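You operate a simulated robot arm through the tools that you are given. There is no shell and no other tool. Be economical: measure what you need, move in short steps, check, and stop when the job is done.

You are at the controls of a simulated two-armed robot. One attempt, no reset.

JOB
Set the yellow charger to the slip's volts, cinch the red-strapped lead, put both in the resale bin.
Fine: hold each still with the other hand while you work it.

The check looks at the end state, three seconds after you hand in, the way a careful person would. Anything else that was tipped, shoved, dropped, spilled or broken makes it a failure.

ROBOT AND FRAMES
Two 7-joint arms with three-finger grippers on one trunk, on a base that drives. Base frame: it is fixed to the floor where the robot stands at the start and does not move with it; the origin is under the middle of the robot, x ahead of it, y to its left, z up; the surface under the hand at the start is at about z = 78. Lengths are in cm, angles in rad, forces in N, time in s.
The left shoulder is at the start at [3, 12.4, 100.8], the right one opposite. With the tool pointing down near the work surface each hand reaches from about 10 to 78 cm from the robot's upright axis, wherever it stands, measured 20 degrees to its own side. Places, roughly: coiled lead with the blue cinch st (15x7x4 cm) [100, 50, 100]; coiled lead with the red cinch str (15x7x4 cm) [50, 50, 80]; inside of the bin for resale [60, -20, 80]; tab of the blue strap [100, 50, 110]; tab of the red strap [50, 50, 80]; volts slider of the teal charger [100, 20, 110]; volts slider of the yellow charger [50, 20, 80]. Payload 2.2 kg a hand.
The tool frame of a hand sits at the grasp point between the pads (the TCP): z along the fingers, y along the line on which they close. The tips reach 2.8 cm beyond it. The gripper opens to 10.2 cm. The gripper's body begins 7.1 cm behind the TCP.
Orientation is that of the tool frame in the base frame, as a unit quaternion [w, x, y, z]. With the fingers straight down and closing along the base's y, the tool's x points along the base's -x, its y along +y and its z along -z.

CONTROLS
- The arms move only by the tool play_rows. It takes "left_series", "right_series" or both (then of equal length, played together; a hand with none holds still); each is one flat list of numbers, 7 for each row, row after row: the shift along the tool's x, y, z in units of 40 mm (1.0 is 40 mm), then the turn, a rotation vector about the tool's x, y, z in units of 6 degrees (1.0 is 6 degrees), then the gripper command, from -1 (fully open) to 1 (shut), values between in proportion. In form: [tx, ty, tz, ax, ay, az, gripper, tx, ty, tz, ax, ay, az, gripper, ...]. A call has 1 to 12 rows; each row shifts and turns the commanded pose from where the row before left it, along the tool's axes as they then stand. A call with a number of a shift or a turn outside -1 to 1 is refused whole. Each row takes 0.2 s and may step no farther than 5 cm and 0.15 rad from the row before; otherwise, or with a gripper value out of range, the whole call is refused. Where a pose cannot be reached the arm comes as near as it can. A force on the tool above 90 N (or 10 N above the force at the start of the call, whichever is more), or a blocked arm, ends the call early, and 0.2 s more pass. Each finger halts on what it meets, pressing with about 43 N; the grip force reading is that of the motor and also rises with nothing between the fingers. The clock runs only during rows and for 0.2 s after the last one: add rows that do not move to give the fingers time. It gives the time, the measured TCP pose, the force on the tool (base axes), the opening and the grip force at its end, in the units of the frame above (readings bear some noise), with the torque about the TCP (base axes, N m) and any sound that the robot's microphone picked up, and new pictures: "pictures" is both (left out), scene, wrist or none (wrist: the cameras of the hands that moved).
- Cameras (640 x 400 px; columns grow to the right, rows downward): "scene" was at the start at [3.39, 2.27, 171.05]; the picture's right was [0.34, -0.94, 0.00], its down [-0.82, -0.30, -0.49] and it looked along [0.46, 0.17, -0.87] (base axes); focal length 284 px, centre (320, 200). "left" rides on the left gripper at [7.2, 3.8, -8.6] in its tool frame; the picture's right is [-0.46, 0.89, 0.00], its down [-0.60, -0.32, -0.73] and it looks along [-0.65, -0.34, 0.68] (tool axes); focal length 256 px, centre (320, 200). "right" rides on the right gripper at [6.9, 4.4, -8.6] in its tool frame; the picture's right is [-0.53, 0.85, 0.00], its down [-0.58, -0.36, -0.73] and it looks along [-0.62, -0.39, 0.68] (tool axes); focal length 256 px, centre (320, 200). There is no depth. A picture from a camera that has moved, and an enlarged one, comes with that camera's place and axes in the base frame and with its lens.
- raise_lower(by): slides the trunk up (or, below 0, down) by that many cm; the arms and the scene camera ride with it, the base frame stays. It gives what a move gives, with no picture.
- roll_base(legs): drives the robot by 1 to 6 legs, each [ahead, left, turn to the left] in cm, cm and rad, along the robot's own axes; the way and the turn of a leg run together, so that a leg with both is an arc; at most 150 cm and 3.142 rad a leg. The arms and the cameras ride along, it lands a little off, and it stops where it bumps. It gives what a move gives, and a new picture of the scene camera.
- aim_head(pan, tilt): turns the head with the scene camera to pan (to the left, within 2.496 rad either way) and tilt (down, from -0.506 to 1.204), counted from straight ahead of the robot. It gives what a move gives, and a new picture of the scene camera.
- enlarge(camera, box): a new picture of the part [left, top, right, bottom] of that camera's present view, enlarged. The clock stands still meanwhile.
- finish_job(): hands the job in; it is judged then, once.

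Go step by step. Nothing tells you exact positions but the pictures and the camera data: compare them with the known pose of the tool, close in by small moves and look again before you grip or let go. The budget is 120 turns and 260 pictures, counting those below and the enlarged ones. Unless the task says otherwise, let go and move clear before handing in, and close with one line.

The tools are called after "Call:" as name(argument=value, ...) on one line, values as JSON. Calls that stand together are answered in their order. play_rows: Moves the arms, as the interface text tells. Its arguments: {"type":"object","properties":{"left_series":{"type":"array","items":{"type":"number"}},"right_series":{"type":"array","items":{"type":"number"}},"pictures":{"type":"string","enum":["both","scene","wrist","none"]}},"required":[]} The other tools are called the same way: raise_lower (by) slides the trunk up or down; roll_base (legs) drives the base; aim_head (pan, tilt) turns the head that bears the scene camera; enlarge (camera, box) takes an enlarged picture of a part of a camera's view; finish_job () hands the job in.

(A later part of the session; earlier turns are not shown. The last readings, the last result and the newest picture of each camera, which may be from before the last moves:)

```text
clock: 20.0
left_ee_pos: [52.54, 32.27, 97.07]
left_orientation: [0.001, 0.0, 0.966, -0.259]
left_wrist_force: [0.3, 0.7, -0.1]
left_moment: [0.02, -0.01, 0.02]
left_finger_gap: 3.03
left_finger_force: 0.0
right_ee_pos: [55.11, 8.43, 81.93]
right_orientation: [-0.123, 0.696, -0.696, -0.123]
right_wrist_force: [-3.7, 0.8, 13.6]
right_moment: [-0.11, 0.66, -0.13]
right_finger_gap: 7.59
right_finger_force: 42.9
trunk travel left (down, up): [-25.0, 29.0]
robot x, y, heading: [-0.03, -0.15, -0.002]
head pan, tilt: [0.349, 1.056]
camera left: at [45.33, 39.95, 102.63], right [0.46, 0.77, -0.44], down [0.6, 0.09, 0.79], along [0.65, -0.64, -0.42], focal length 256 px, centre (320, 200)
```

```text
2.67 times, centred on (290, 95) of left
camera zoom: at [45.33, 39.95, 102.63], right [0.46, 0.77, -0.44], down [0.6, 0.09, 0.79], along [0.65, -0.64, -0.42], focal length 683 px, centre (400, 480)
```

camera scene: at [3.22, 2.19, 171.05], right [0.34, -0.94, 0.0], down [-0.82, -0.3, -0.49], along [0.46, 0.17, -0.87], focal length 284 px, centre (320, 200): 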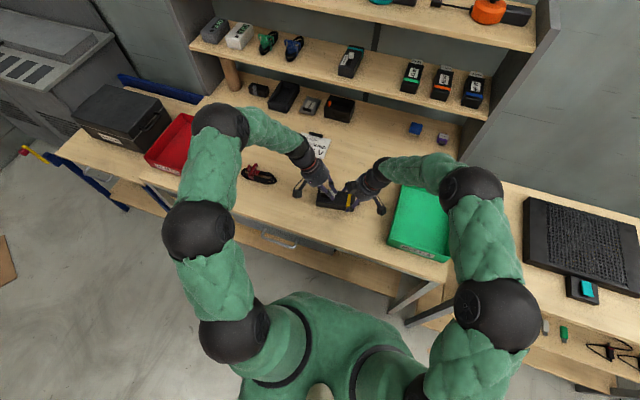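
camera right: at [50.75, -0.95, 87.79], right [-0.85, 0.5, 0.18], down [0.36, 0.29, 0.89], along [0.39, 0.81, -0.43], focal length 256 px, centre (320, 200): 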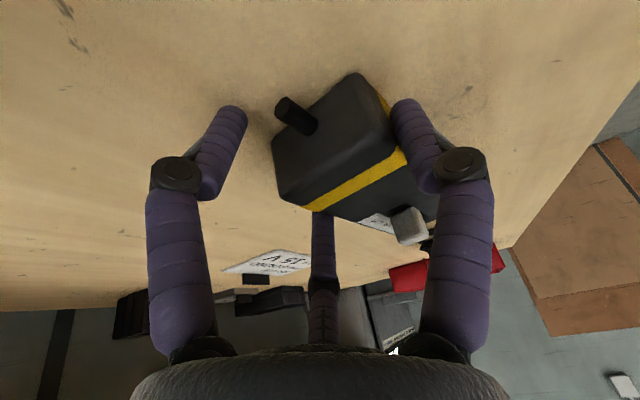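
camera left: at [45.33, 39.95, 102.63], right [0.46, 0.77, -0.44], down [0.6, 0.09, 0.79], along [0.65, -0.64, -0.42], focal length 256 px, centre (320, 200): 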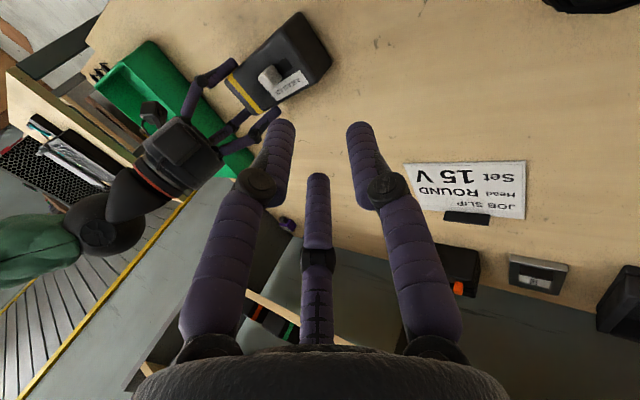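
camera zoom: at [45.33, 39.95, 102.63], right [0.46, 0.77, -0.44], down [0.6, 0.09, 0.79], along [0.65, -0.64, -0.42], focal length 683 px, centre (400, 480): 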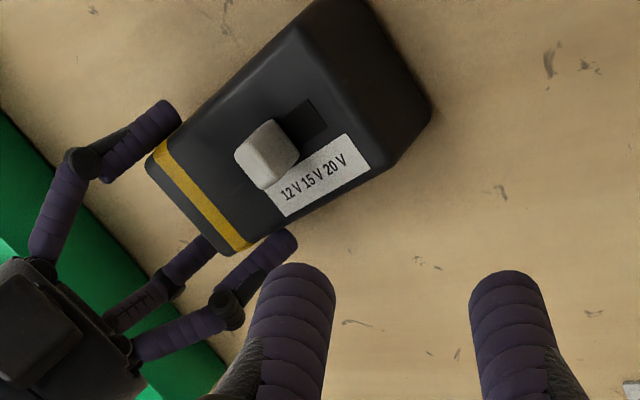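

The knob sits at the middle of the slot, right under "15 V". Now I'll release the right hand, lift, untilt and align it for a centred vertical grip on the charger.

Call:
play_rows(right_series=[0, 0, 0, 0, 0, 0, -0.7, 0, 0, 0, 0, 0, 0, -1, -0.285, 0, -0.783, 0, 0, 0, -1, -0.285, 0, -0.783, 0, 0, 0, -1, -0.285, 0, -0.783, 0, 0, 0, -1, 0, 0, 0, 0, 0.833, 0, -1, 0, 0, 0, 0, 0.833, 0, -1, 0, 0, 0, 0, 0.833, 0, -1, 0, 0, 0, 0, 0.833, 0, -1, 0, 0, 0, 0, 0, -0.96, -1, 0, 0, 0, 0, 0, -0.96, -1, 0, 0, 0, 0, 0, 0, -1], pictures="wrist")

Call:
enlarge(camera="scene", box=[310, 160, 390, 210])

```text
clock: 22.6
left_ee_pos: [52.63, 32.41, 97.08]
left_orientation: [0.001, 0.0, 0.966, -0.259]
left_wrist_force: [-0.3, 0.4, 0.0]
left_moment: [-0.01, 0.02, 0.02]
left_finger_gap: 3.06
left_finger_force: 0.1
right_ee_pos: [55.41, 8.5, 91.94]
right_orientation: [0.001, 0.775, -0.632, 0.0]
right_wrist_force: [0.8, 0.4, 0.4]
right_moment: [0.02, -0.01, 0.0]
right_finger_gap: 10.19
right_finger_force: 0.0
trunk travel left (down, up): [-25.0, 29.0]
robot x, y, heading: [-0.21, 0.03, 0.0]
head pan, tilt: [0.349, 1.056]
camera right: at [52.38, 0.83, 100.55], right [-0.94, 0.35, 0.0], down [0.24, 0.64, 0.73], along [0.26, 0.68, -0.68], focal length 256 px, centre (320, 200)
```

right: 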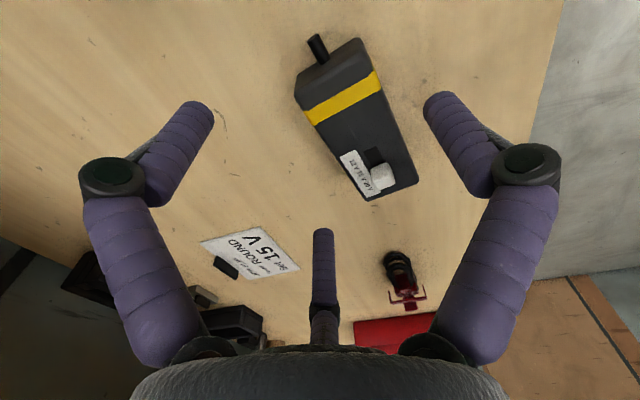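

```text
8.00 times, centred on (350, 185) of scene
camera zoom: at [3.41, 2.26, 171.05], right [0.34, -0.94, 0.0], down [-0.82, -0.3, -0.49], along [0.46, 0.17, -0.87], focal length 2269 px, centre (80, 320)
```

zoom: 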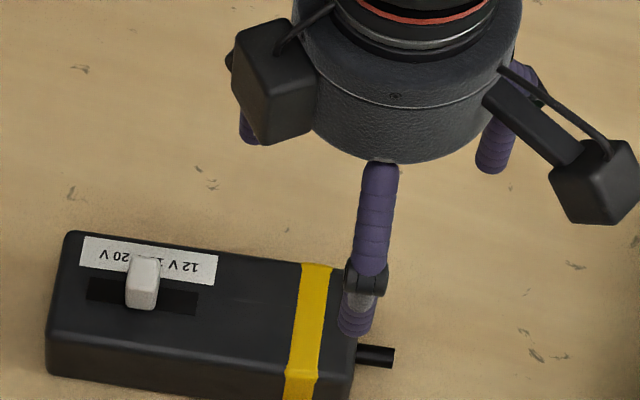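

The hand is aligned. I'll move over the charger's middle and lower to just above it, then check clearance.

Call:
play_rows(right_series=[-0.78, -0.125, 0, 0, 0, 0, -1, -0.77, -0.125, 0, 0, 0, 0, -1, 0, 0, 0.8, 0, 0, 0, -1, 0, 0, 0.6, 0, 0, 0, -1, 0, 0, 0, 0, 0, 0, -1])

Call:
enlarge(camera="scene", box=[310, 160, 390, 210])

```text
clock: 23.8
left_ee_pos: [52.62, 32.33, 97.09]
left_orientation: [-0.001, 0.0, 0.966, -0.259]
left_wrist_force: [-0.2, 0.2, 0.1]
left_moment: [0.01, 0.0, 0.01]
left_finger_gap: 3.06
left_finger_force: 0.1
right_ee_pos: [55.08, 14.91, 86.32]
right_orientation: [0.0, 0.775, -0.632, 0.001]
right_wrist_force: [0.7, 0.0, 0.2]
right_moment: [0.0, 0.01, -0.02]
right_finger_gap: 10.21
right_finger_force: 0.1
trunk travel left (down, up): [-25.0, 29.0]
robot x, y, heading: [0.07, 0.24, 0.002]
head pan, tilt: [0.349, 1.056]
camera scene: at [3.4, 2.26, 171.05], right [0.34, -0.94, 0.0], down [-0.82, -0.3, -0.49], along [0.46, 0.17, -0.87], focal length 284 px, centre (320, 200)
camera right: at [52.19, 7.24, 94.96], right [-0.94, 0.35, 0.0], down [0.24, 0.64, 0.73], along [0.26, 0.68, -0.68], focal length 256 px, centre (320, 200)
```

scene: 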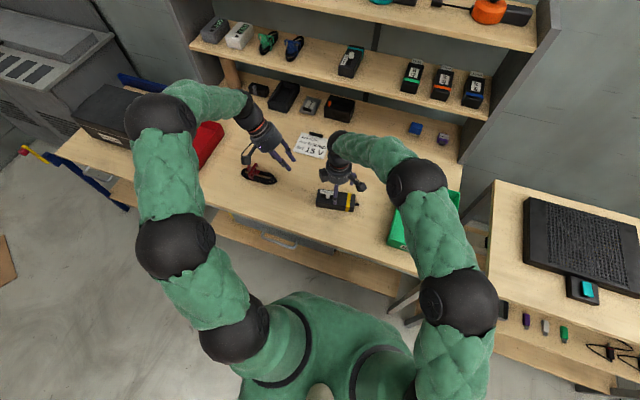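
right: 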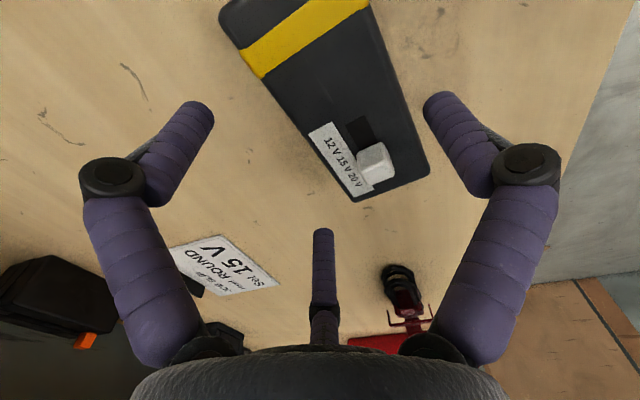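

```text
8.00 times, centred on (350, 185) of scene
camera zoom: at [3.4, 2.26, 171.05], right [0.34, -0.94, 0.0], down [-0.82, -0.3, -0.49], along [0.46, 0.17, -0.87], focal length 2269 px, centre (80, 320)
```

zoom: 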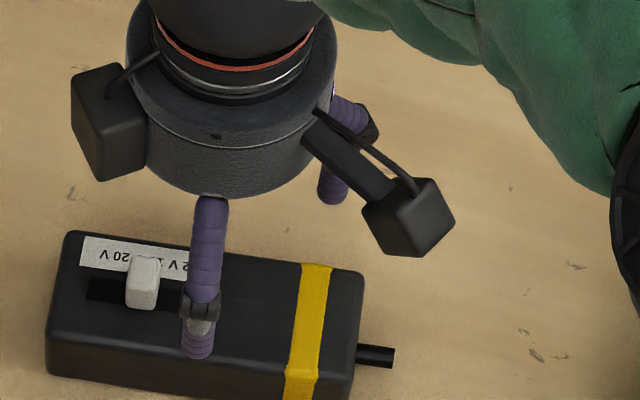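

Jaws straddle the charger with margin on both sides and well clear of the knob. Lower and close.

Call:
play_rows(right_series=[0, 0, 0.5, 0, 0, 0, -1, 0, 0, 0.55, 0, 0, 0, -1, 0, 0, 0, 0, 0, 0, -1, 0, 0, 0, 0, 0, 0, -0.8, 0, 0, 0, 0, 0, 0, -0.65, 0, 0, 0, 0, 0, 0, -0.55, 0, 0, 0, 0, 0, 0, -0.45, 0, 0, 0, 0, 0, 0, -0.3, 0, 0, 0, 0, 0, 0, -0.1, 0, 0, 0, 0, 0, 0, -0.1])

Call:
enlarge(camera="scene", box=[310, 160, 390, 210])

```text
clock: 26.0
left_ee_pos: [52.48, 32.27, 97.12]
left_orientation: [0.0, 0.0, 0.966, -0.259]
left_wrist_force: [-0.2, 0.2, 0.3]
left_moment: [-0.02, 0.0, -0.04]
left_finger_gap: 3.05
left_finger_force: 0.0
right_ee_pos: [55.07, 14.87, 82.28]
right_orientation: [0.0, 0.774, -0.633, 0.0]
right_wrist_force: [-0.6, 0.1, 4.4]
right_moment: [-0.03, 0.17, 0.03]
right_finger_gap: 8.35
right_finger_force: 42.9
trunk travel left (down, up): [-25.0, 29.0]
robot x, y, heading: [-0.22, -0.16, 0.004]
head pan, tilt: [0.349, 1.056]
camera scene: at [3.37, 2.27, 171.05], right [0.34, -0.94, 0.0], down [-0.82, -0.3, -0.49], along [0.46, 0.17, -0.87], focal length 284 px, centre (320, 200)
camera right: at [52.11, 7.15, 90.88], right [-0.94, 0.35, 0.0], down [0.24, 0.64, 0.73], along [0.26, 0.68, -0.68], focal length 256 px, centre (320, 200)
```

scene: 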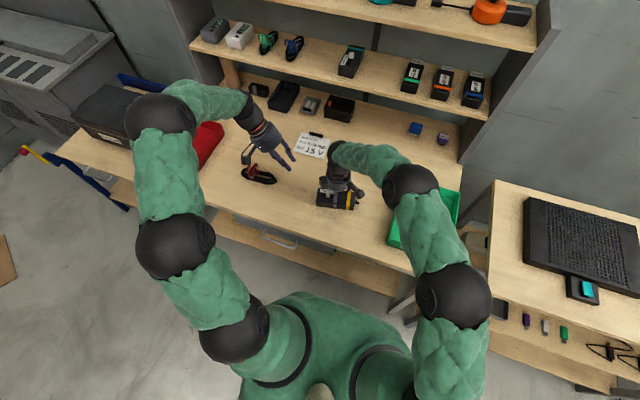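
right: 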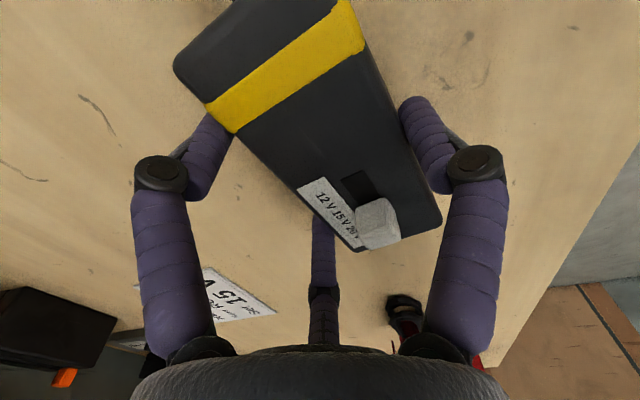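

```text
8.00 times, centred on (350, 185) of scene
camera zoom: at [3.37, 2.27, 171.05], right [0.34, -0.94, 0.0], down [-0.82, -0.3, -0.49], along [0.46, 0.17, -0.87], focal length 2269 px, centre (80, 320)
```

zoom: 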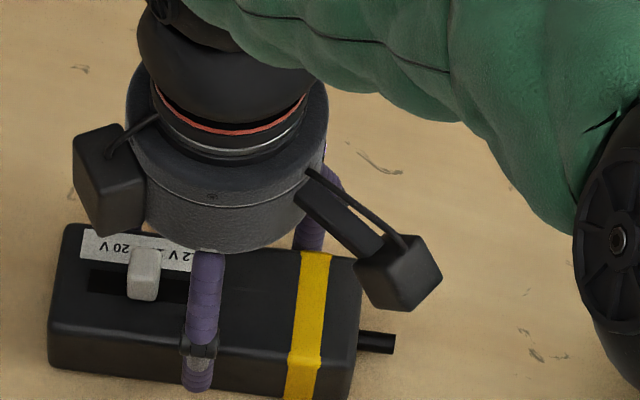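

The charger is firmly gripped (gap 8.35). I'll lift it about 14 cm and carry it towards the green bin.

Call:
play_rows(right_series=[0, 0, -0.4, 0, 0, 0, -0.1, 0, 0, -0.8, 0, 0, 0, -0.1, 0, 0, -1, 0, 0, 0, -0.1, 0, 0, -1, 0, 0, 0, -0.1, 0.8, 0, -0.3, 0, 0, 0, -0.1, 1, 0, 0, 0, 0, 0, -0.1, 1, 0, 0, 0, 0, 0, -0.1, 1, 0, 0, 0, 0, 0, -0.1, 1, 0, 0, 0, 0, 0, -0.1, 1, 0, 0, 0, 0, 0, -0.1, 1, 0, 0, 0, 0, 0, -0.1, 1, 0, 0, 0, 0, 0, -0.1])

Call:
enlarge(camera="scene", box=[360, 140, 480, 280])

```text
clock: 28.6
left_ee_pos: [52.64, 32.24, 97.1]
left_orientation: [0.0, 0.0, 0.966, -0.257]
left_wrist_force: [-0.8, -0.3, 0.2]
left_moment: [0.03, 0.02, 0.0]
left_finger_gap: 3.05
left_finger_force: 0.0
right_ee_pos: [61.16, -16.1, 95.9]
right_orientation: [-0.001, 0.775, -0.632, 0.0]
right_wrist_force: [-0.3, 0.5, -3.4]
right_moment: [-0.01, 0.0, -0.05]
right_finger_gap: 8.32
right_finger_force: 43.2
trunk travel left (down, up): [-25.0, 29.0]
robot x, y, heading: [-0.11, -0.5, -0.002]
head pan, tilt: [0.349, 1.056]
camera scene: at [3.45, 2.13, 171.05], right [0.34, -0.94, 0.0], down [-0.82, -0.3, -0.49], along [0.46, 0.17, -0.87], focal length 284 px, centre (320, 200)
camera right: at [58.14, -23.77, 104.56], right [-0.94, 0.35, 0.0], down [0.24, 0.64, 0.73], along [0.26, 0.68, -0.68], focal length 256 px, centre (320, 200)
```

scene: 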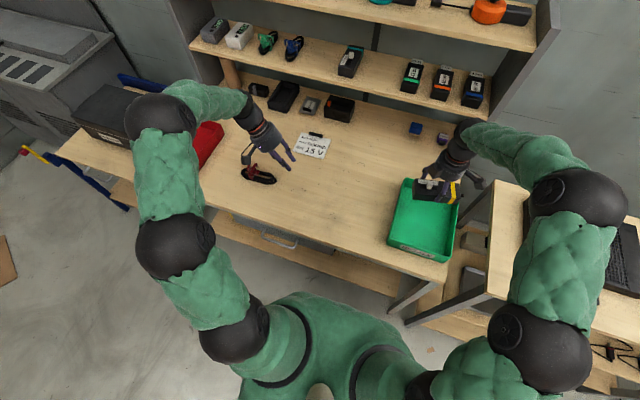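
right: 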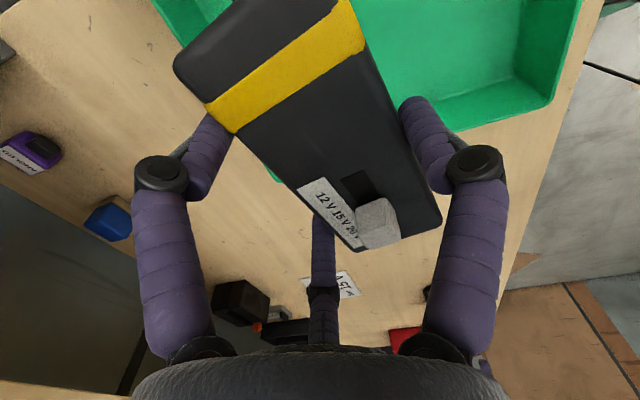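

```text
2.86 times, centred on (420, 210) of scene
camera zoom: at [3.45, 2.13, 171.05], right [0.34, -0.94, 0.0], down [-0.82, -0.3, -0.49], along [0.46, 0.17, -0.87], focal length 810 px, centre (34, 171)
```

zoom: 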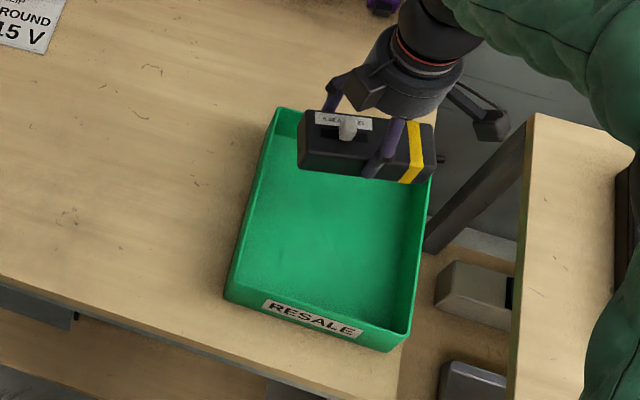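

The charger is over the far half of the bin and clear of the rim. I'll nudge it slightly away from the robot and lower it in.

Call:
play_rows(right_series=[0.05, -0.245, 0.5, 0, 0, 0, -0.1, 0, 0, 0.7, 0, 0, 0, -0.1, 0, 0, 0.7, 0, 0, 0, -0.1, 0, 0, 0.6, 0, 0, 0, -0.1, 0, 0, 0.45, 0, 0, 0, -0.1, 0, 0, 0.15, 0, 0, 0, -0.1, 0, 0, 0, 0, 0, 0, -0.1])

Call:
enlarge(camera="scene", box=[360, 140, 480, 280])

```text
clock: 30.2
left_ee_pos: [52.54, 32.46, 97.08]
left_orientation: [0.0, 0.001, 0.966, -0.259]
left_wrist_force: [-0.5, -0.3, -0.2]
left_moment: [0.0, -0.01, 0.0]
left_finger_gap: 3.06
left_finger_force: 0.1
right_ee_pos: [62.21, -15.89, 83.61]
right_orientation: [0.0, 0.774, -0.633, 0.0]
right_wrist_force: [-0.4, 0.3, -1.5]
right_moment: [-0.01, 0.01, -0.02]
right_finger_gap: 8.31
right_finger_force: 43.3
trunk travel left (down, up): [-25.0, 29.0]
robot x, y, heading: [-0.01, 0.4, 0.007]
head pan, tilt: [0.349, 1.056]
camera scene: at [3.44, 2.26, 171.05], right [0.34, -0.94, 0.0], down [-0.82, -0.3, -0.49], along [0.46, 0.17, -0.87], focal length 284 px, centre (320, 200)
camera right: at [59.24, -23.55, 92.3], right [-0.94, 0.35, 0.0], down [0.24, 0.64, 0.73], along [0.26, 0.68, -0.68], focal length 256 px, centre (320, 200)
```

scene: 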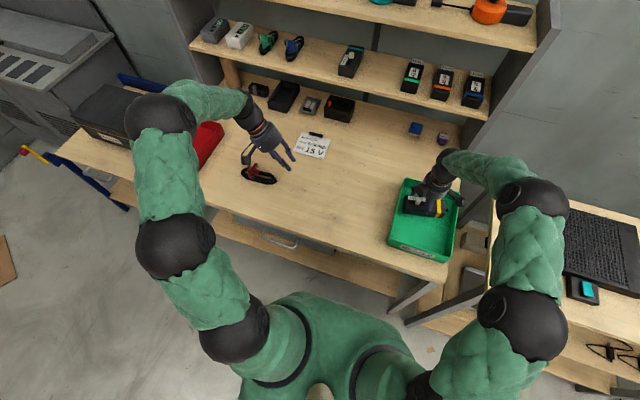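
right: 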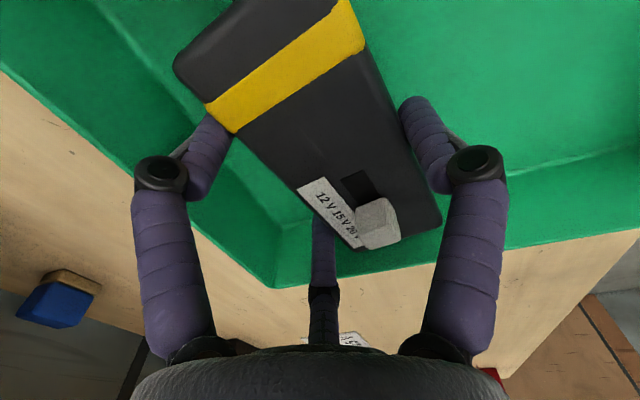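

```text
2.86 times, centred on (420, 210) of scene
camera zoom: at [3.44, 2.26, 171.05], right [0.34, -0.94, 0.0], down [-0.82, -0.3, -0.49], along [0.46, 0.17, -0.87], focal length 810 px, centre (34, 171)
```

zoom: 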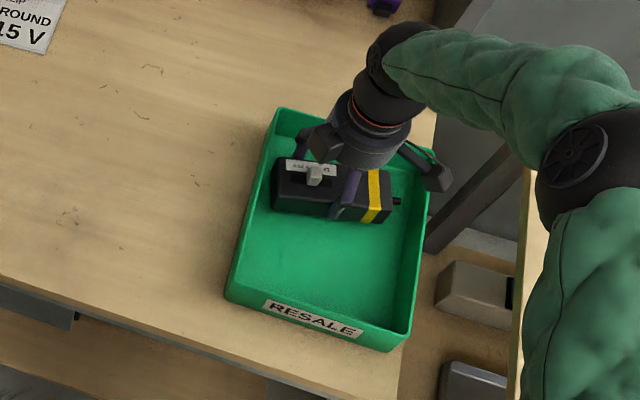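

Inside the bin and clear of the walls, with the charger hovering just above the floor. I'll lower the last bit, release gently, and rise.

Call:
play_rows(right_series=[0, 0, 0.1, 0, 0, 0, -0.1, 0, 0, 0.08, 0, 0, 0, -0.1, 0, 0, 0, 0, 0, 0, -0.1], pictures="none")

```text
clock: 31.0
left_ee_pos: [52.62, 32.36, 97.07]
left_orientation: [-0.001, 0.0, 0.966, -0.259]
left_wrist_force: [-0.6, 0.4, -0.3]
left_moment: [-0.01, -0.03, 0.0]
left_finger_gap: 3.07
left_finger_force: 0.1
right_ee_pos: [62.23, -15.88, 83.03]
right_orientation: [0.001, 0.774, -0.633, 0.0]
right_wrist_force: [-0.4, 0.9, -2.6]
right_moment: [0.0, -0.02, -0.03]
right_finger_gap: 8.31
right_finger_force: 42.7
trunk travel left (down, up): [-25.0, 29.0]
robot x, y, heading: [-0.02, 0.13, -0.001]
head pan, tilt: [0.349, 1.056]
```

Call:
play_rows(right_series=[0, 0, 0.06, 0, 0, 0, -0.1, 0, 0, 0.04, 0, 0, 0, -0.1, 0, 0, 0, 0, 0, 0, -0.1], pictures="none")

```text
clock: 31.8
left_ee_pos: [52.49, 32.39, 97.2]
left_orientation: [-0.001, 0.0, 0.966, -0.259]
left_wrist_force: [0.2, 0.7, -0.2]
left_moment: [-0.04, 0.02, -0.02]
left_finger_gap: 3.08
left_finger_force: 0.0
right_ee_pos: [62.22, -15.77, 82.7]
right_orientation: [-0.001, 0.774, -0.633, 0.001]
right_wrist_force: [-2.0, 0.9, 7.2]
right_moment: [0.3, 0.49, -0.03]
right_finger_gap: 8.32
right_finger_force: 43.3
trunk travel left (down, up): [-25.0, 29.0]
robot x, y, heading: [-0.34, -0.12, -0.005]
head pan, tilt: [0.349, 1.056]
```

The charger has touched the bin floor. I'll release, rise straight up, and take the right hand out of the way.

Call:
play_rows(right_series=[0, 0, 0, 0, 0, 0, -0.7, 0, 0, 0, 0, 0, 0, -0.85, 0, 0, 0, 0, 0, 0, -0.85, 0, 0, -0.5, 0, 0, 0, -0.85, 0, 0, -0.8, 0, 0, 0, -0.85, 0, 0, -1, 0, 0, 0, -0.85, 0, 0, -1, 0, 0, 0, -0.85, 0, 0, -1, 0, 0, 0, -0.85], pictures="wrist")

Call:
enlarge(camera="scene", box=[360, 140, 480, 280])

Call:
enlarge(camera="scene", box=[225, 150, 305, 200])

Call:
aim_head(pan=0.7, tilt=0.9)

```text
clock: 33.6
left_ee_pos: [52.65, 32.36, 97.1]
left_orientation: [0.001, 0.0, 0.966, -0.259]
left_wrist_force: [0.2, 0.2, -0.4]
left_moment: [0.02, 0.02, 0.03]
left_finger_gap: 3.09
left_finger_force: 0.1
right_ee_pos: [62.31, -15.75, 99.77]
right_orientation: [0.001, 0.775, -0.632, 0.0]
right_wrist_force: [-0.2, 0.5, 0.6]
right_moment: [0.02, -0.02, 0.03]
right_finger_gap: 9.45
right_finger_force: 0.0
trunk travel left (down, up): [-25.0, 29.0]
robot x, y, heading: [0.4, -0.02, 0.003]
head pan, tilt: [0.349, 1.056]
camera right: at [59.38, -23.45, 108.47], right [-0.94, 0.35, 0.0], down [0.24, 0.64, 0.73], along [0.26, 0.68, -0.68], focal length 256 px, centre (320, 200)
```

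right: 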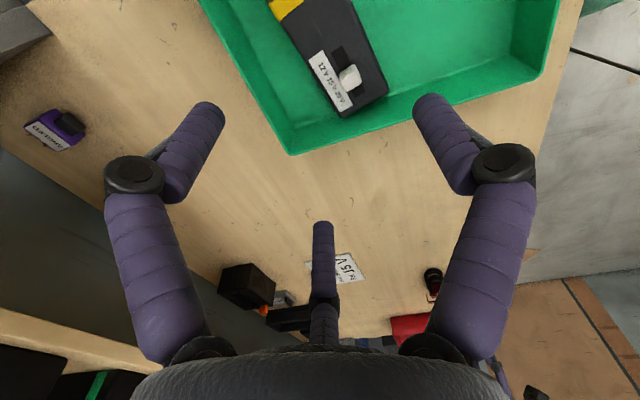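

```text
2.86 times, centred on (420, 210) of scene
camera zoom: at [3.32, 2.28, 171.05], right [0.34, -0.94, 0.0], down [-0.82, -0.3, -0.49], along [0.46, 0.17, -0.87], focal length 810 px, centre (34, 171)
```

zoom: 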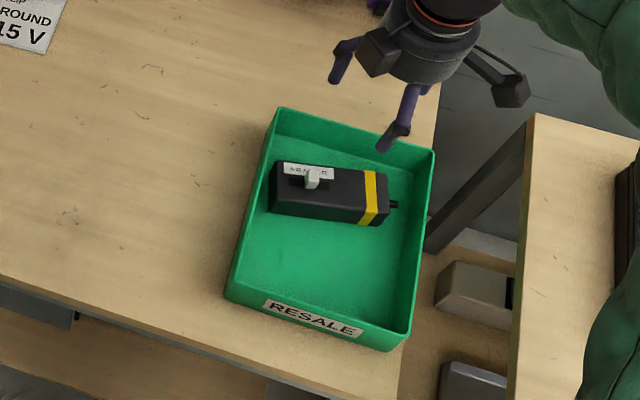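

```text
8.00 times, centred on (265, 175) of scene
camera zoom: at [3.32, 2.28, 171.05], right [0.34, -0.94, 0.0], down [-0.82, -0.3, -0.49], along [0.46, 0.17, -0.87], focal length 2269 px, centre (760, 400)
```

zoom: 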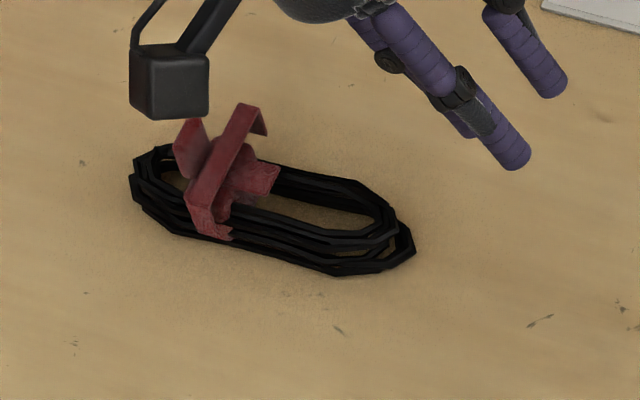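

```text
clock: 34.4
left_ee_pos: [52.54, 32.37, 97.22]
left_orientation: [0.0, 0.0, 0.966, -0.258]
left_wrist_force: [-0.2, -0.4, 0.1]
left_moment: [0.0, 0.01, 0.02]
left_finger_gap: 3.05
left_finger_force: 0.0
right_ee_pos: [62.45, -15.86, 99.75]
right_orientation: [-0.001, 0.775, -0.632, 0.0]
right_wrist_force: [0.1, 0.6, 0.7]
right_moment: [-0.02, 0.01, -0.01]
right_finger_gap: 9.43
right_finger_force: 0.1
trunk travel left (down, up): [-25.0, 29.0]
robot x, y, heading: [-0.19, -0.41, 0.001]
head pan, tilt: [0.7, 0.901]
camera scene: at [2.96, 4.86, 172.15], right [0.64, -0.77, 0.0], down [-0.6, -0.5, -0.62], along [0.48, 0.4, -0.78], focal length 284 px, centre (320, 200)
```

scene: 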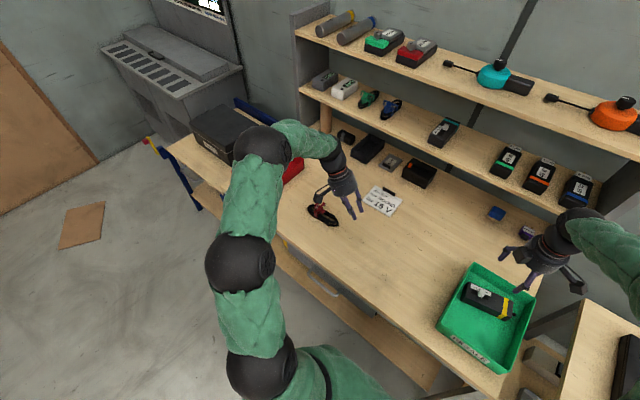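

The charger rests in the bin at 15 V. Now I'll untilt the left hand and bring its camera closer to the red-strapped lead to understand the strap.

Call:
play_rows(left_series=[0, 0, 0, -1, 0, 0, -1, 0, 0, 0, -1, 0, 0, -1, 0, 0, 0, -1, 0, 0, -1, 0, 0, 0, -1, 0, 0, -1, 0, 0, 0, -1, 0, 0, -1, 0.44, 0.6, 0.3, 0, 0, 0, -1, 0.44, 0.6, 0.3, 0, 0, 0, -1, 0, 0.5, 0.3, 0, 0, 0, -1, 0, 0, 0, 0, 0, 0, -1], pictures="wrist")

Call:
enlarge(camera="left", box=[320, 0, 480, 100])

Call:
enlarge(camera="scene", box=[296, 190, 352, 230])

```text
clock: 36.4
left_ee_pos: [49.1, 39.08, 93.54]
left_orientation: [0.0, 0.0, 1.0, 0.0]
left_wrist_force: [0.2, -0.4, 0.4]
left_moment: [-0.01, 0.02, -0.04]
left_finger_gap: 10.18
left_finger_force: 0.0
right_ee_pos: [62.41, -15.8, 99.79]
right_orientation: [-0.001, 0.774, -0.633, 0.0]
right_wrist_force: [-0.4, -0.5, 0.7]
right_moment: [0.0, 0.03, 0.02]
right_finger_gap: 9.39
right_finger_force: 0.0
trunk travel left (down, up): [-25.0, 29.0]
robot x, y, heading: [0.02, 0.05, 0.002]
head pan, tilt: [0.7, 0.901]
camera left: at [41.88, 42.94, 102.01], right [0.47, 0.89, 0.0], down [0.6, -0.32, 0.73], along [0.65, -0.34, -0.68], focal length 256 px, centre (320, 200)
```

left: 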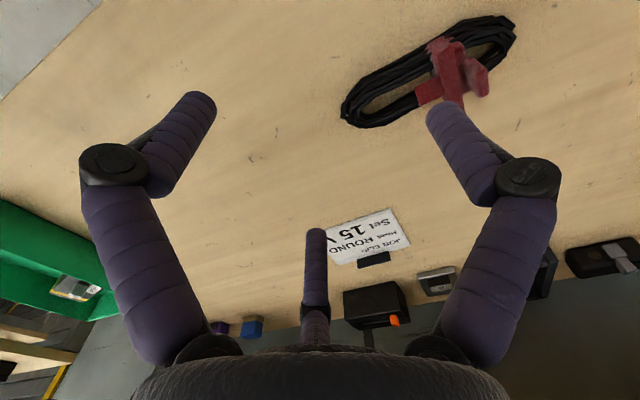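

```text
4.00 times, centred on (400, 50) of left
camera zoom: at [41.88, 42.94, 102.01], right [0.47, 0.89, 0.0], down [0.6, -0.32, 0.73], along [0.65, -0.34, -0.68], focal length 1024 px, centre (0, 800)
```

zoom: 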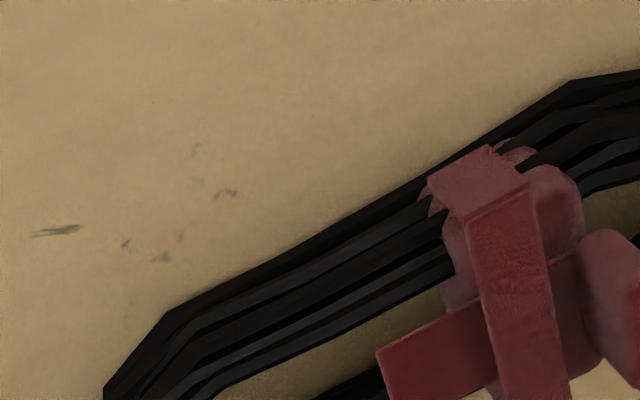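

```text
10.00 times, centred on (324, 210) of scene
camera zoom: at [2.93, 4.8, 172.15], right [0.64, -0.76, 0.0], down [-0.6, -0.5, -0.62], along [0.48, 0.4, -0.78], focal length 2836 px, centre (280, 100)
```

zoom: 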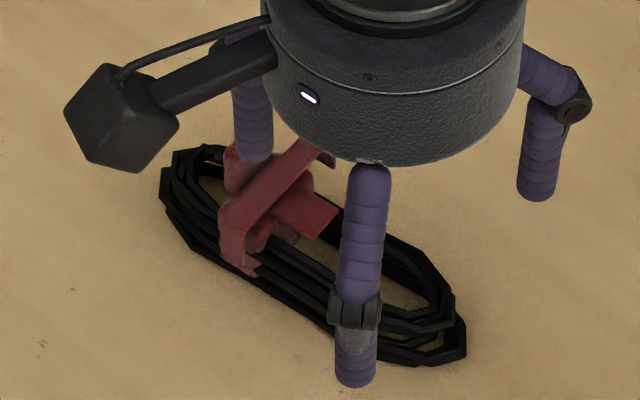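

I need the strap unobstructed. I'll shift the left hand so the lead falls between the fingers in its camera view.

Call:
play_rows(left_series=[0.5, 0.9, 0, 0, 0, 0, -1, 0.5, 0.9, 0, 0, 0, 0, -1, 0.5, 0.95, 0.1, 0, 0, 0, -1, 0, 0, 0, 0, 0, 0, -1], pictures="none")

Call:
enlarge(camera="left", box=[224, 100, 464, 250])

Call:
enlarge(camera="scene", box=[296, 190, 352, 230])

```text
clock: 37.4
left_ee_pos: [43.15, 50.06, 93.0]
left_orientation: [0.0, 0.0, 1.0, 0.001]
left_wrist_force: [0.5, 0.7, 0.0]
left_moment: [-0.02, 0.01, 0.02]
left_finger_gap: 10.21
left_finger_force: 0.1
right_ee_pos: [62.47, -15.94, 99.67]
right_orientation: [0.0, 0.774, -0.633, 0.001]
right_wrist_force: [0.0, -1.1, -1.2]
right_moment: [-0.01, 0.0, 0.07]
right_finger_gap: 9.45
right_finger_force: 0.1
trunk travel left (down, up): [-25.0, 29.0]
robot x, y, heading: [-0.09, -0.18, 0.004]
head pan, tilt: [0.7, 0.901]
```

```text
2.67 times, centred on (344, 175) of left
camera zoom: at [35.99, 53.95, 101.55], right [0.47, 0.89, 0.0], down [0.6, -0.32, 0.73], along [0.65, -0.34, -0.68], focal length 683 px, centre (256, 267)
```

zoom: 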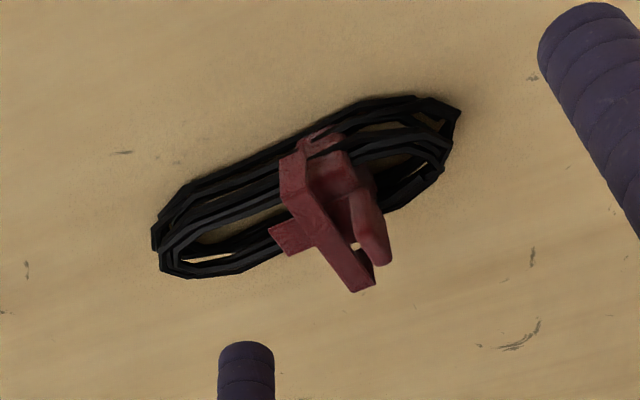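

```text
10.00 times, centred on (324, 210) of scene
camera zoom: at [3.01, 4.77, 172.15], right [0.64, -0.77, 0.0], down [-0.6, -0.5, -0.62], along [0.47, 0.4, -0.78], focal length 2836 px, centre (280, 100)
```

zoom: 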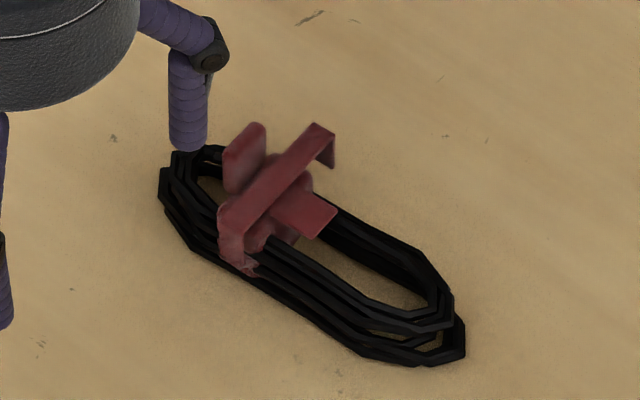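

I'll compare with the blue strapped lead on the shelf and look at the red one once more in finer zoom.

Call:
enlarge(camera="scene", box=[350, 80, 414, 120])

Call:
enlarge(camera="left", box=[310, 135, 390, 215])

Call:
enlarge(camera="scene", box=[311, 198, 336, 220])

```text
10.00 times, centred on (382, 100) of scene
camera zoom: at [3.01, 4.77, 172.15], right [0.64, -0.77, 0.0], down [-0.6, -0.5, -0.62], along [0.47, 0.4, -0.78], focal length 2836 px, centre (-300, 1200)
```

zoom: 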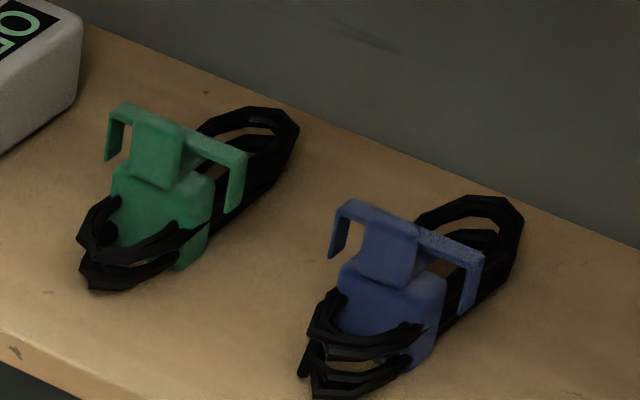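

```text
5.00 times, centred on (350, 175) of left
camera zoom: at [35.99, 53.95, 101.55], right [0.47, 0.89, 0.0], down [0.6, -0.32, 0.73], along [0.65, -0.34, -0.68], focal length 1280 px, centre (170, 325)
```

zoom: 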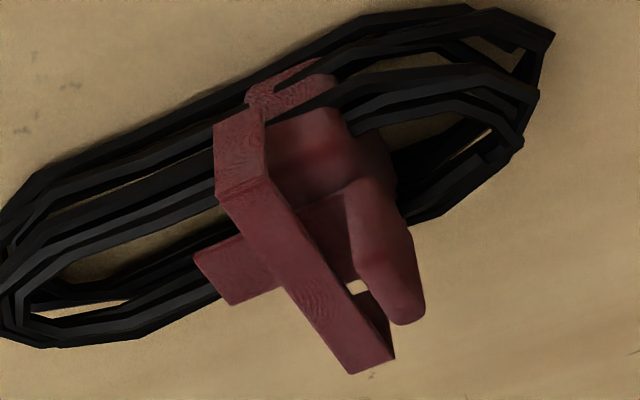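

```text
16.00 times, centred on (324, 209) of scene
camera zoom: at [3.01, 4.77, 172.15], right [0.64, -0.77, 0.0], down [-0.6, -0.5, -0.62], along [0.47, 0.4, -0.78], focal length 4538 px, centre (264, 56)
```

zoom: 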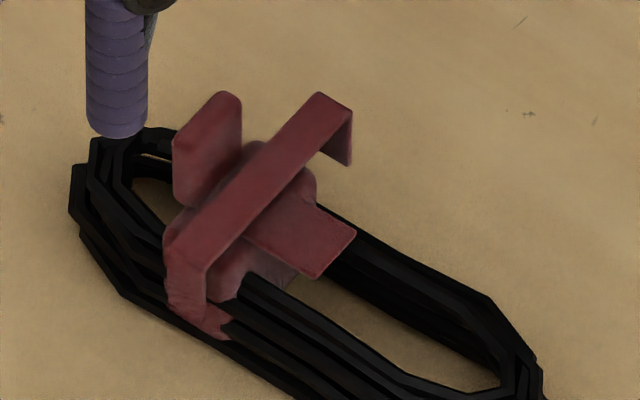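

The strap has a hoop over the coil, a buckle block, an upright tab on the +y side and a flat tongue on the −y side. I'll look from the +y side at a low angle with the left camera.

Call:
play_rows(left_series=[-0.5, 0.4, 0, 1, 0, 0, -1, -0.5, 0.4, 0, 1, 0, 0, -1, -0.5, 0.4, 0, 1, 0, 0, -1, -0.4, 0.4, 0, 1, 0, 0, -1, 0, 0.4, 0, 1, 0, 0, -1, 0, 0.3, 0, 1, 0, 0, -1, 0, 0, 0, 1, 0, 0, -1, 0, 0, 0, 0, 0, 0, -1], pictures="wrist")

Call:
enlarge(camera="scene", box=[280, 170, 376, 230])

```text
clock: 39.2
left_ee_pos: [49.48, 57.74, 90.99]
left_orientation: [0.0, 0.0, 0.934, -0.358]
left_wrist_force: [0.2, -0.8, 0.4]
left_moment: [0.01, 0.03, -0.02]
left_finger_gap: 10.21
left_finger_force: 0.1
left hand out of reach, approached as far as the arm can: row 7
right_ee_pos: [62.41, -15.8, 99.81]
right_orientation: [0.0, 0.774, -0.633, -0.001]
right_wrist_force: [0.2, -0.4, -0.2]
right_moment: [0.01, -0.02, 0.04]
right_finger_gap: 9.43
right_finger_force: 0.0
trunk travel left (down, up): [-25.0, 29.0]
robot x, y, heading: [-0.1, 0.35, -0.002]
head pan, tilt: [0.7, 0.901]
camera left: at [42.4, 66.14, 94.76], right [0.46, 0.66, -0.59], down [0.6, 0.25, 0.76], along [0.65, -0.71, -0.28], focal length 256 px, centre (320, 200)
```

left: 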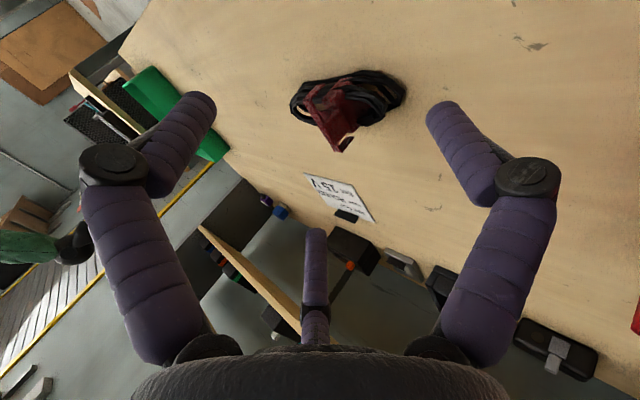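

```text
6.67 times, centred on (328, 200) of scene
camera zoom: at [2.96, 4.85, 172.15], right [0.64, -0.76, 0.0], down [-0.6, -0.5, -0.62], along [0.47, 0.4, -0.78], focal length 1891 px, centre (267, 200)
```

zoom: 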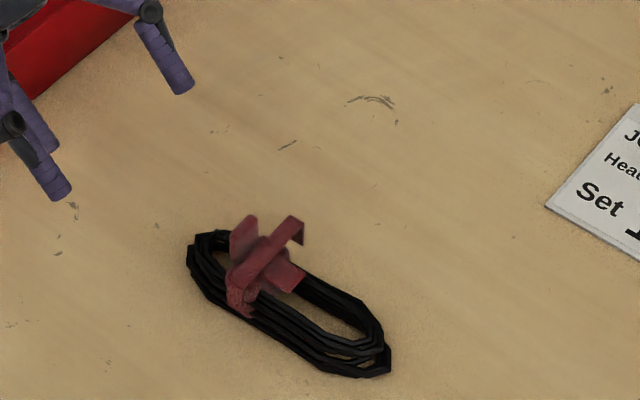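

Call:
enlarge(camera="left", box=[284, 60, 412, 160])

```text
4.00 times, centred on (348, 110) of left
camera zoom: at [42.4, 66.14, 94.76], right [0.46, 0.66, -0.59], down [0.6, 0.25, 0.76], along [0.65, -0.71, -0.28], focal length 1024 px, centre (208, 560)
```

zoom: 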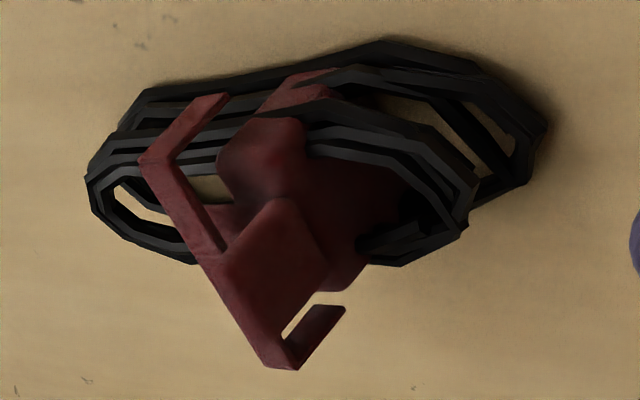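

The tab and tongue look like one L-shaped slide running through the buckle, so cinching should mean moving it towards +y. I'll push the tongue from −y with the right hand while the left blocks the coil's +y end. First I'll lift the left hand clear, unyaw the right, then drive left for reach.

Call:
play_rows(left_series=[0, 0, 0, -1, 0, 0, -1, 0, 0, 0, -1, 0, 0, -1, 0, 0, 0, -1, 0, 0, -1, 0, 0, 0, -1, 0, 0, -1, 0, 0, 0, -1, 0, 0, 0.4, 0, 0, 0, -1, 0, 0, 0.4, 0, 0, 0, -0.97, 0, 0, 0.4, 0, -0.7, -0.85, 0, 0, 0, 0.4, 0, -0.85, -0.85, 0, 0, 0, 0.4, 0, -0.85, -0.85, 0, 0, 0, 0.4, 0, -0.85, -0.85, 0, 0, 0, 0.4, 0, 0, 0, 0, 0, 0, 0.4], right_series=[0, 0, -0.3, 0, 0, 1, 1, 0, 0, -0.3, 0, 0, 1, 1, 0, 0, -0.3, 0, 0, 1, 1, 0, 0, -0.3, 0, 0, 1, 1, 0, 0, 0, 0, 0, 1, 1, 0, 0, 0, 0, 0, 1, 1, 0, 0, 0, 0, 0, 1, 1, 0, 0, 0, 0, 0, 1, 1, 0, 0, 0, 0, 0, 1, 1, 0, 0, 0, 0, 0, 1, 1, 0, 0, 0, 0, 0, 1, 1, 0, 0, 0, 0, 0, 1, 1], pictures="none")

Call:
play_rows(right_series=[0, 0, 0, 0, 0, 1, 1, 0, 0, 0, 0, 0, 1, 1, 0, 0, 0, 0, 0, 1, 1, 0, 0, 0, 0, 0, 1, 1, 0, 0, 0, 0, 0, 0.92, 1, 0, 0, 0, 0, 0, 0, 1], pictures="scene")

```text
clock: 41.8
left_ee_pos: [49.75, 44.74, 104.59]
left_orientation: [0.0, 0.0, 1.0, -0.001]
left_wrist_force: [-0.2, -0.2, -0.3]
left_moment: [-0.01, 0.03, -0.01]
left_finger_gap: 3.06
left_finger_force: 0.0
right_ee_pos: [62.35, -15.88, 104.46]
right_orientation: [0.001, -0.256, 0.967, 0.0]
right_wrist_force: [-0.6, -0.1, 0.0]
right_moment: [-0.01, -0.01, 0.0]
right_finger_gap: 0.21
right_finger_force: 31.0
trunk travel left (down, up): [-25.0, 29.0]
robot x, y, heading: [0.04, -0.14, -0.0]
head pan, tilt: [0.7, 0.901]
```

```text
clock: 43.2
left_ee_pos: [49.72, 44.5, 104.63]
left_orientation: [0.0, 0.0, 1.0, -0.002]
left_wrist_force: [-0.4, 0.4, -0.6]
left_moment: [-0.02, 0.0, 0.0]
left_finger_gap: 3.07
left_finger_force: 0.0
right_ee_pos: [62.33, -15.81, 104.56]
right_orientation: [0.0, 0.0, 1.0, 0.0]
right_wrist_force: [-0.3, -0.5, -1.0]
right_moment: [0.03, 0.0, 0.0]
right_finger_gap: 0.24
right_finger_force: 31.5
trunk travel left (down, up): [-25.0, 29.0]
robot x, y, heading: [0.11, -0.34, 0.004]
head pan, tilt: [0.7, 0.901]
camera scene: at [2.97, 4.86, 172.15], right [0.64, -0.76, 0.0], down [-0.6, -0.5, -0.62], along [0.47, 0.4, -0.78], focal length 284 px, centre (320, 200)
```

scene: 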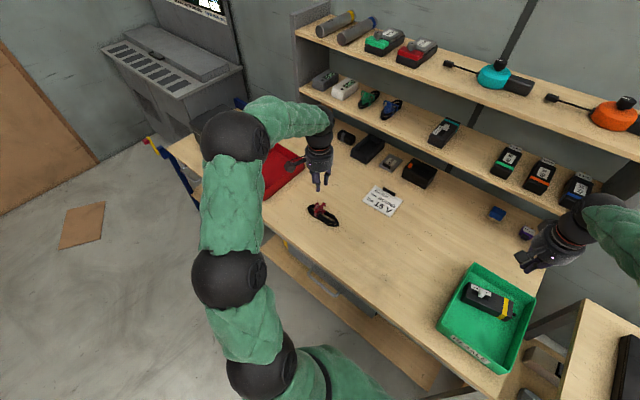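

I'll draw the left hand inward for clearance, then drive 22 cm to the left.

Call:
play_rows(left_series=[0, -1, 0, 0, 0, 0, 0.4, 0, -1, 0, 0, 0, 0, 0.4, 0, -1, 0, 0, 0, 0, 0.4, 0, -1, 0, 0, 0, 0, 0.4], pictures="none")

Call:
roll_base(legs=[[0, 22, 0]])

```text
clock: 44.2
left_ee_pos: [49.42, 28.57, 104.82]
left_orientation: [0.0, 0.0, 1.0, -0.001]
left_wrist_force: [1.1, -1.0, 0.4]
left_moment: [0.02, 0.0, -0.01]
left_finger_gap: 3.08
left_finger_force: 0.0
right_ee_pos: [62.35, -15.8, 104.61]
right_orientation: [0.0, 0.001, 1.0, 0.0]
right_wrist_force: [-0.1, 1.2, 1.1]
right_moment: [-0.02, 0.0, 0.0]
right_finger_gap: 0.22
right_finger_force: 31.6
trunk travel left (down, up): [-25.0, 29.0]
robot x, y, heading: [0.18, 0.14, -0.001]
head pan, tilt: [0.7, 0.901]
```

```text
clock: 45.9
left_ee_pos: [49.45, 50.24, 104.74]
left_orientation: [0.0, 0.0, 1.0, -0.002]
left_wrist_force: [0.7, 1.1, 0.1]
left_moment: [0.01, 0.02, 0.0]
left_finger_gap: 3.04
left_finger_force: 0.1
right_ee_pos: [62.44, 5.89, 104.61]
right_orientation: [0.0, 0.001, 1.0, 0.0]
right_wrist_force: [0.4, 0.8, -0.9]
right_moment: [-0.05, 0.05, -0.01]
right_finger_gap: 0.21
right_finger_force: 31.9
trunk travel left (down, up): [-25.0, 29.0]
robot x, y, heading: [-0.18, 21.49, -0.0]
head pan, tilt: [0.7, 0.901]
camera scene: at [3.01, 26.72, 172.14], right [0.64, -0.77, 0.0], down [-0.6, -0.5, -0.62], along [0.48, 0.4, -0.78], focal length 284 px, centre (320, 200)
```

scene: 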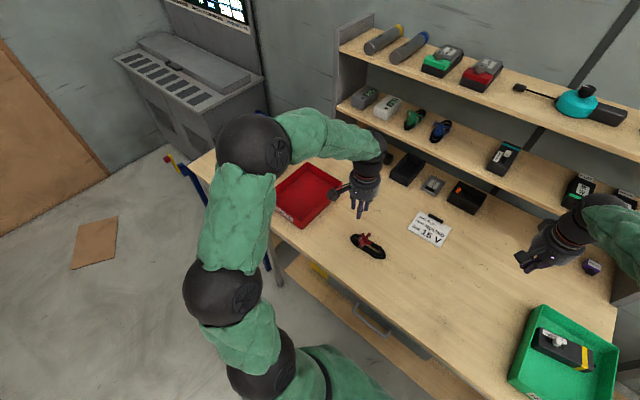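

Call:
aim_head(pan=0.3, tilt=1.05)

Call:
enlarge(camera="scene", box=[280, 160, 360, 220])

```text
clock: 46.8
left_ee_pos: [49.47, 50.09, 104.74]
left_orientation: [0.0, 0.0, 1.0, -0.002]
left_wrist_force: [-0.5, -0.4, -0.1]
left_moment: [0.01, 0.01, 0.0]
left_finger_gap: 3.05
left_finger_force: 0.0
right_ee_pos: [62.22, 5.88, 104.69]
right_orientation: [0.001, 0.0, 1.0, 0.0]
right_wrist_force: [0.1, 0.2, 0.0]
right_moment: [0.05, 0.0, -0.01]
right_finger_gap: 0.18
right_finger_force: 31.6
trunk travel left (down, up): [-25.0, 29.0]
robot x, y, heading: [-0.35, 21.21, -0.005]
head pan, tilt: [0.3, 1.051]
camera scene: at [3.58, 23.68, 171.08], right [0.29, -0.96, 0.0], down [-0.83, -0.26, -0.5], along [0.48, 0.15, -0.87], focal length 284 px, centre (320, 200)
```

scene: 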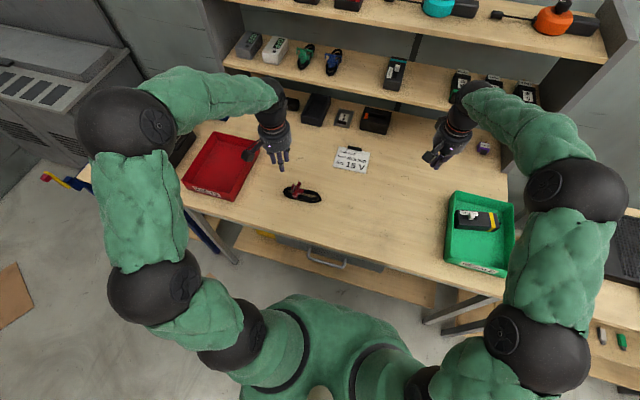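

```text
6.67 times, centred on (320, 190) of scene
camera zoom: at [3.58, 23.68, 171.08], right [0.29, -0.96, 0.0], down [-0.83, -0.26, -0.5], along [0.48, 0.15, -0.87], focal length 1891 px, centre (320, 267)
```

zoom: 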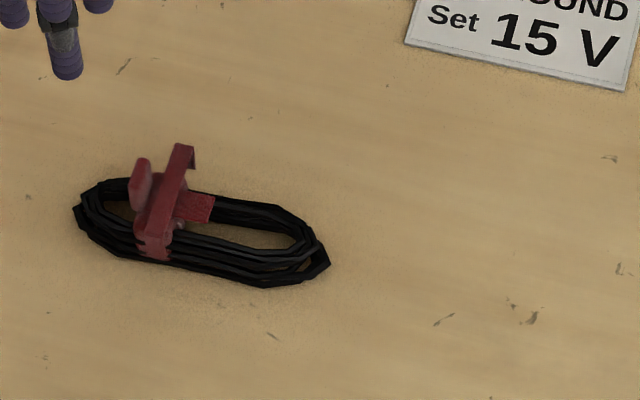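

Call:
enlarge(camera="scene", box=[286, 176, 326, 206])

```text
13.33 times, centred on (306, 191) of scene
camera zoom: at [3.58, 23.68, 171.08], right [0.29, -0.96, 0.0], down [-0.83, -0.26, -0.5], along [0.48, 0.15, -0.87], focal length 3782 px, centre (507, 320)
```

zoom: 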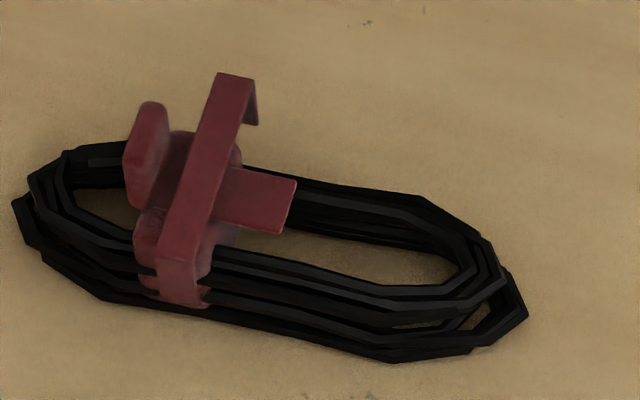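

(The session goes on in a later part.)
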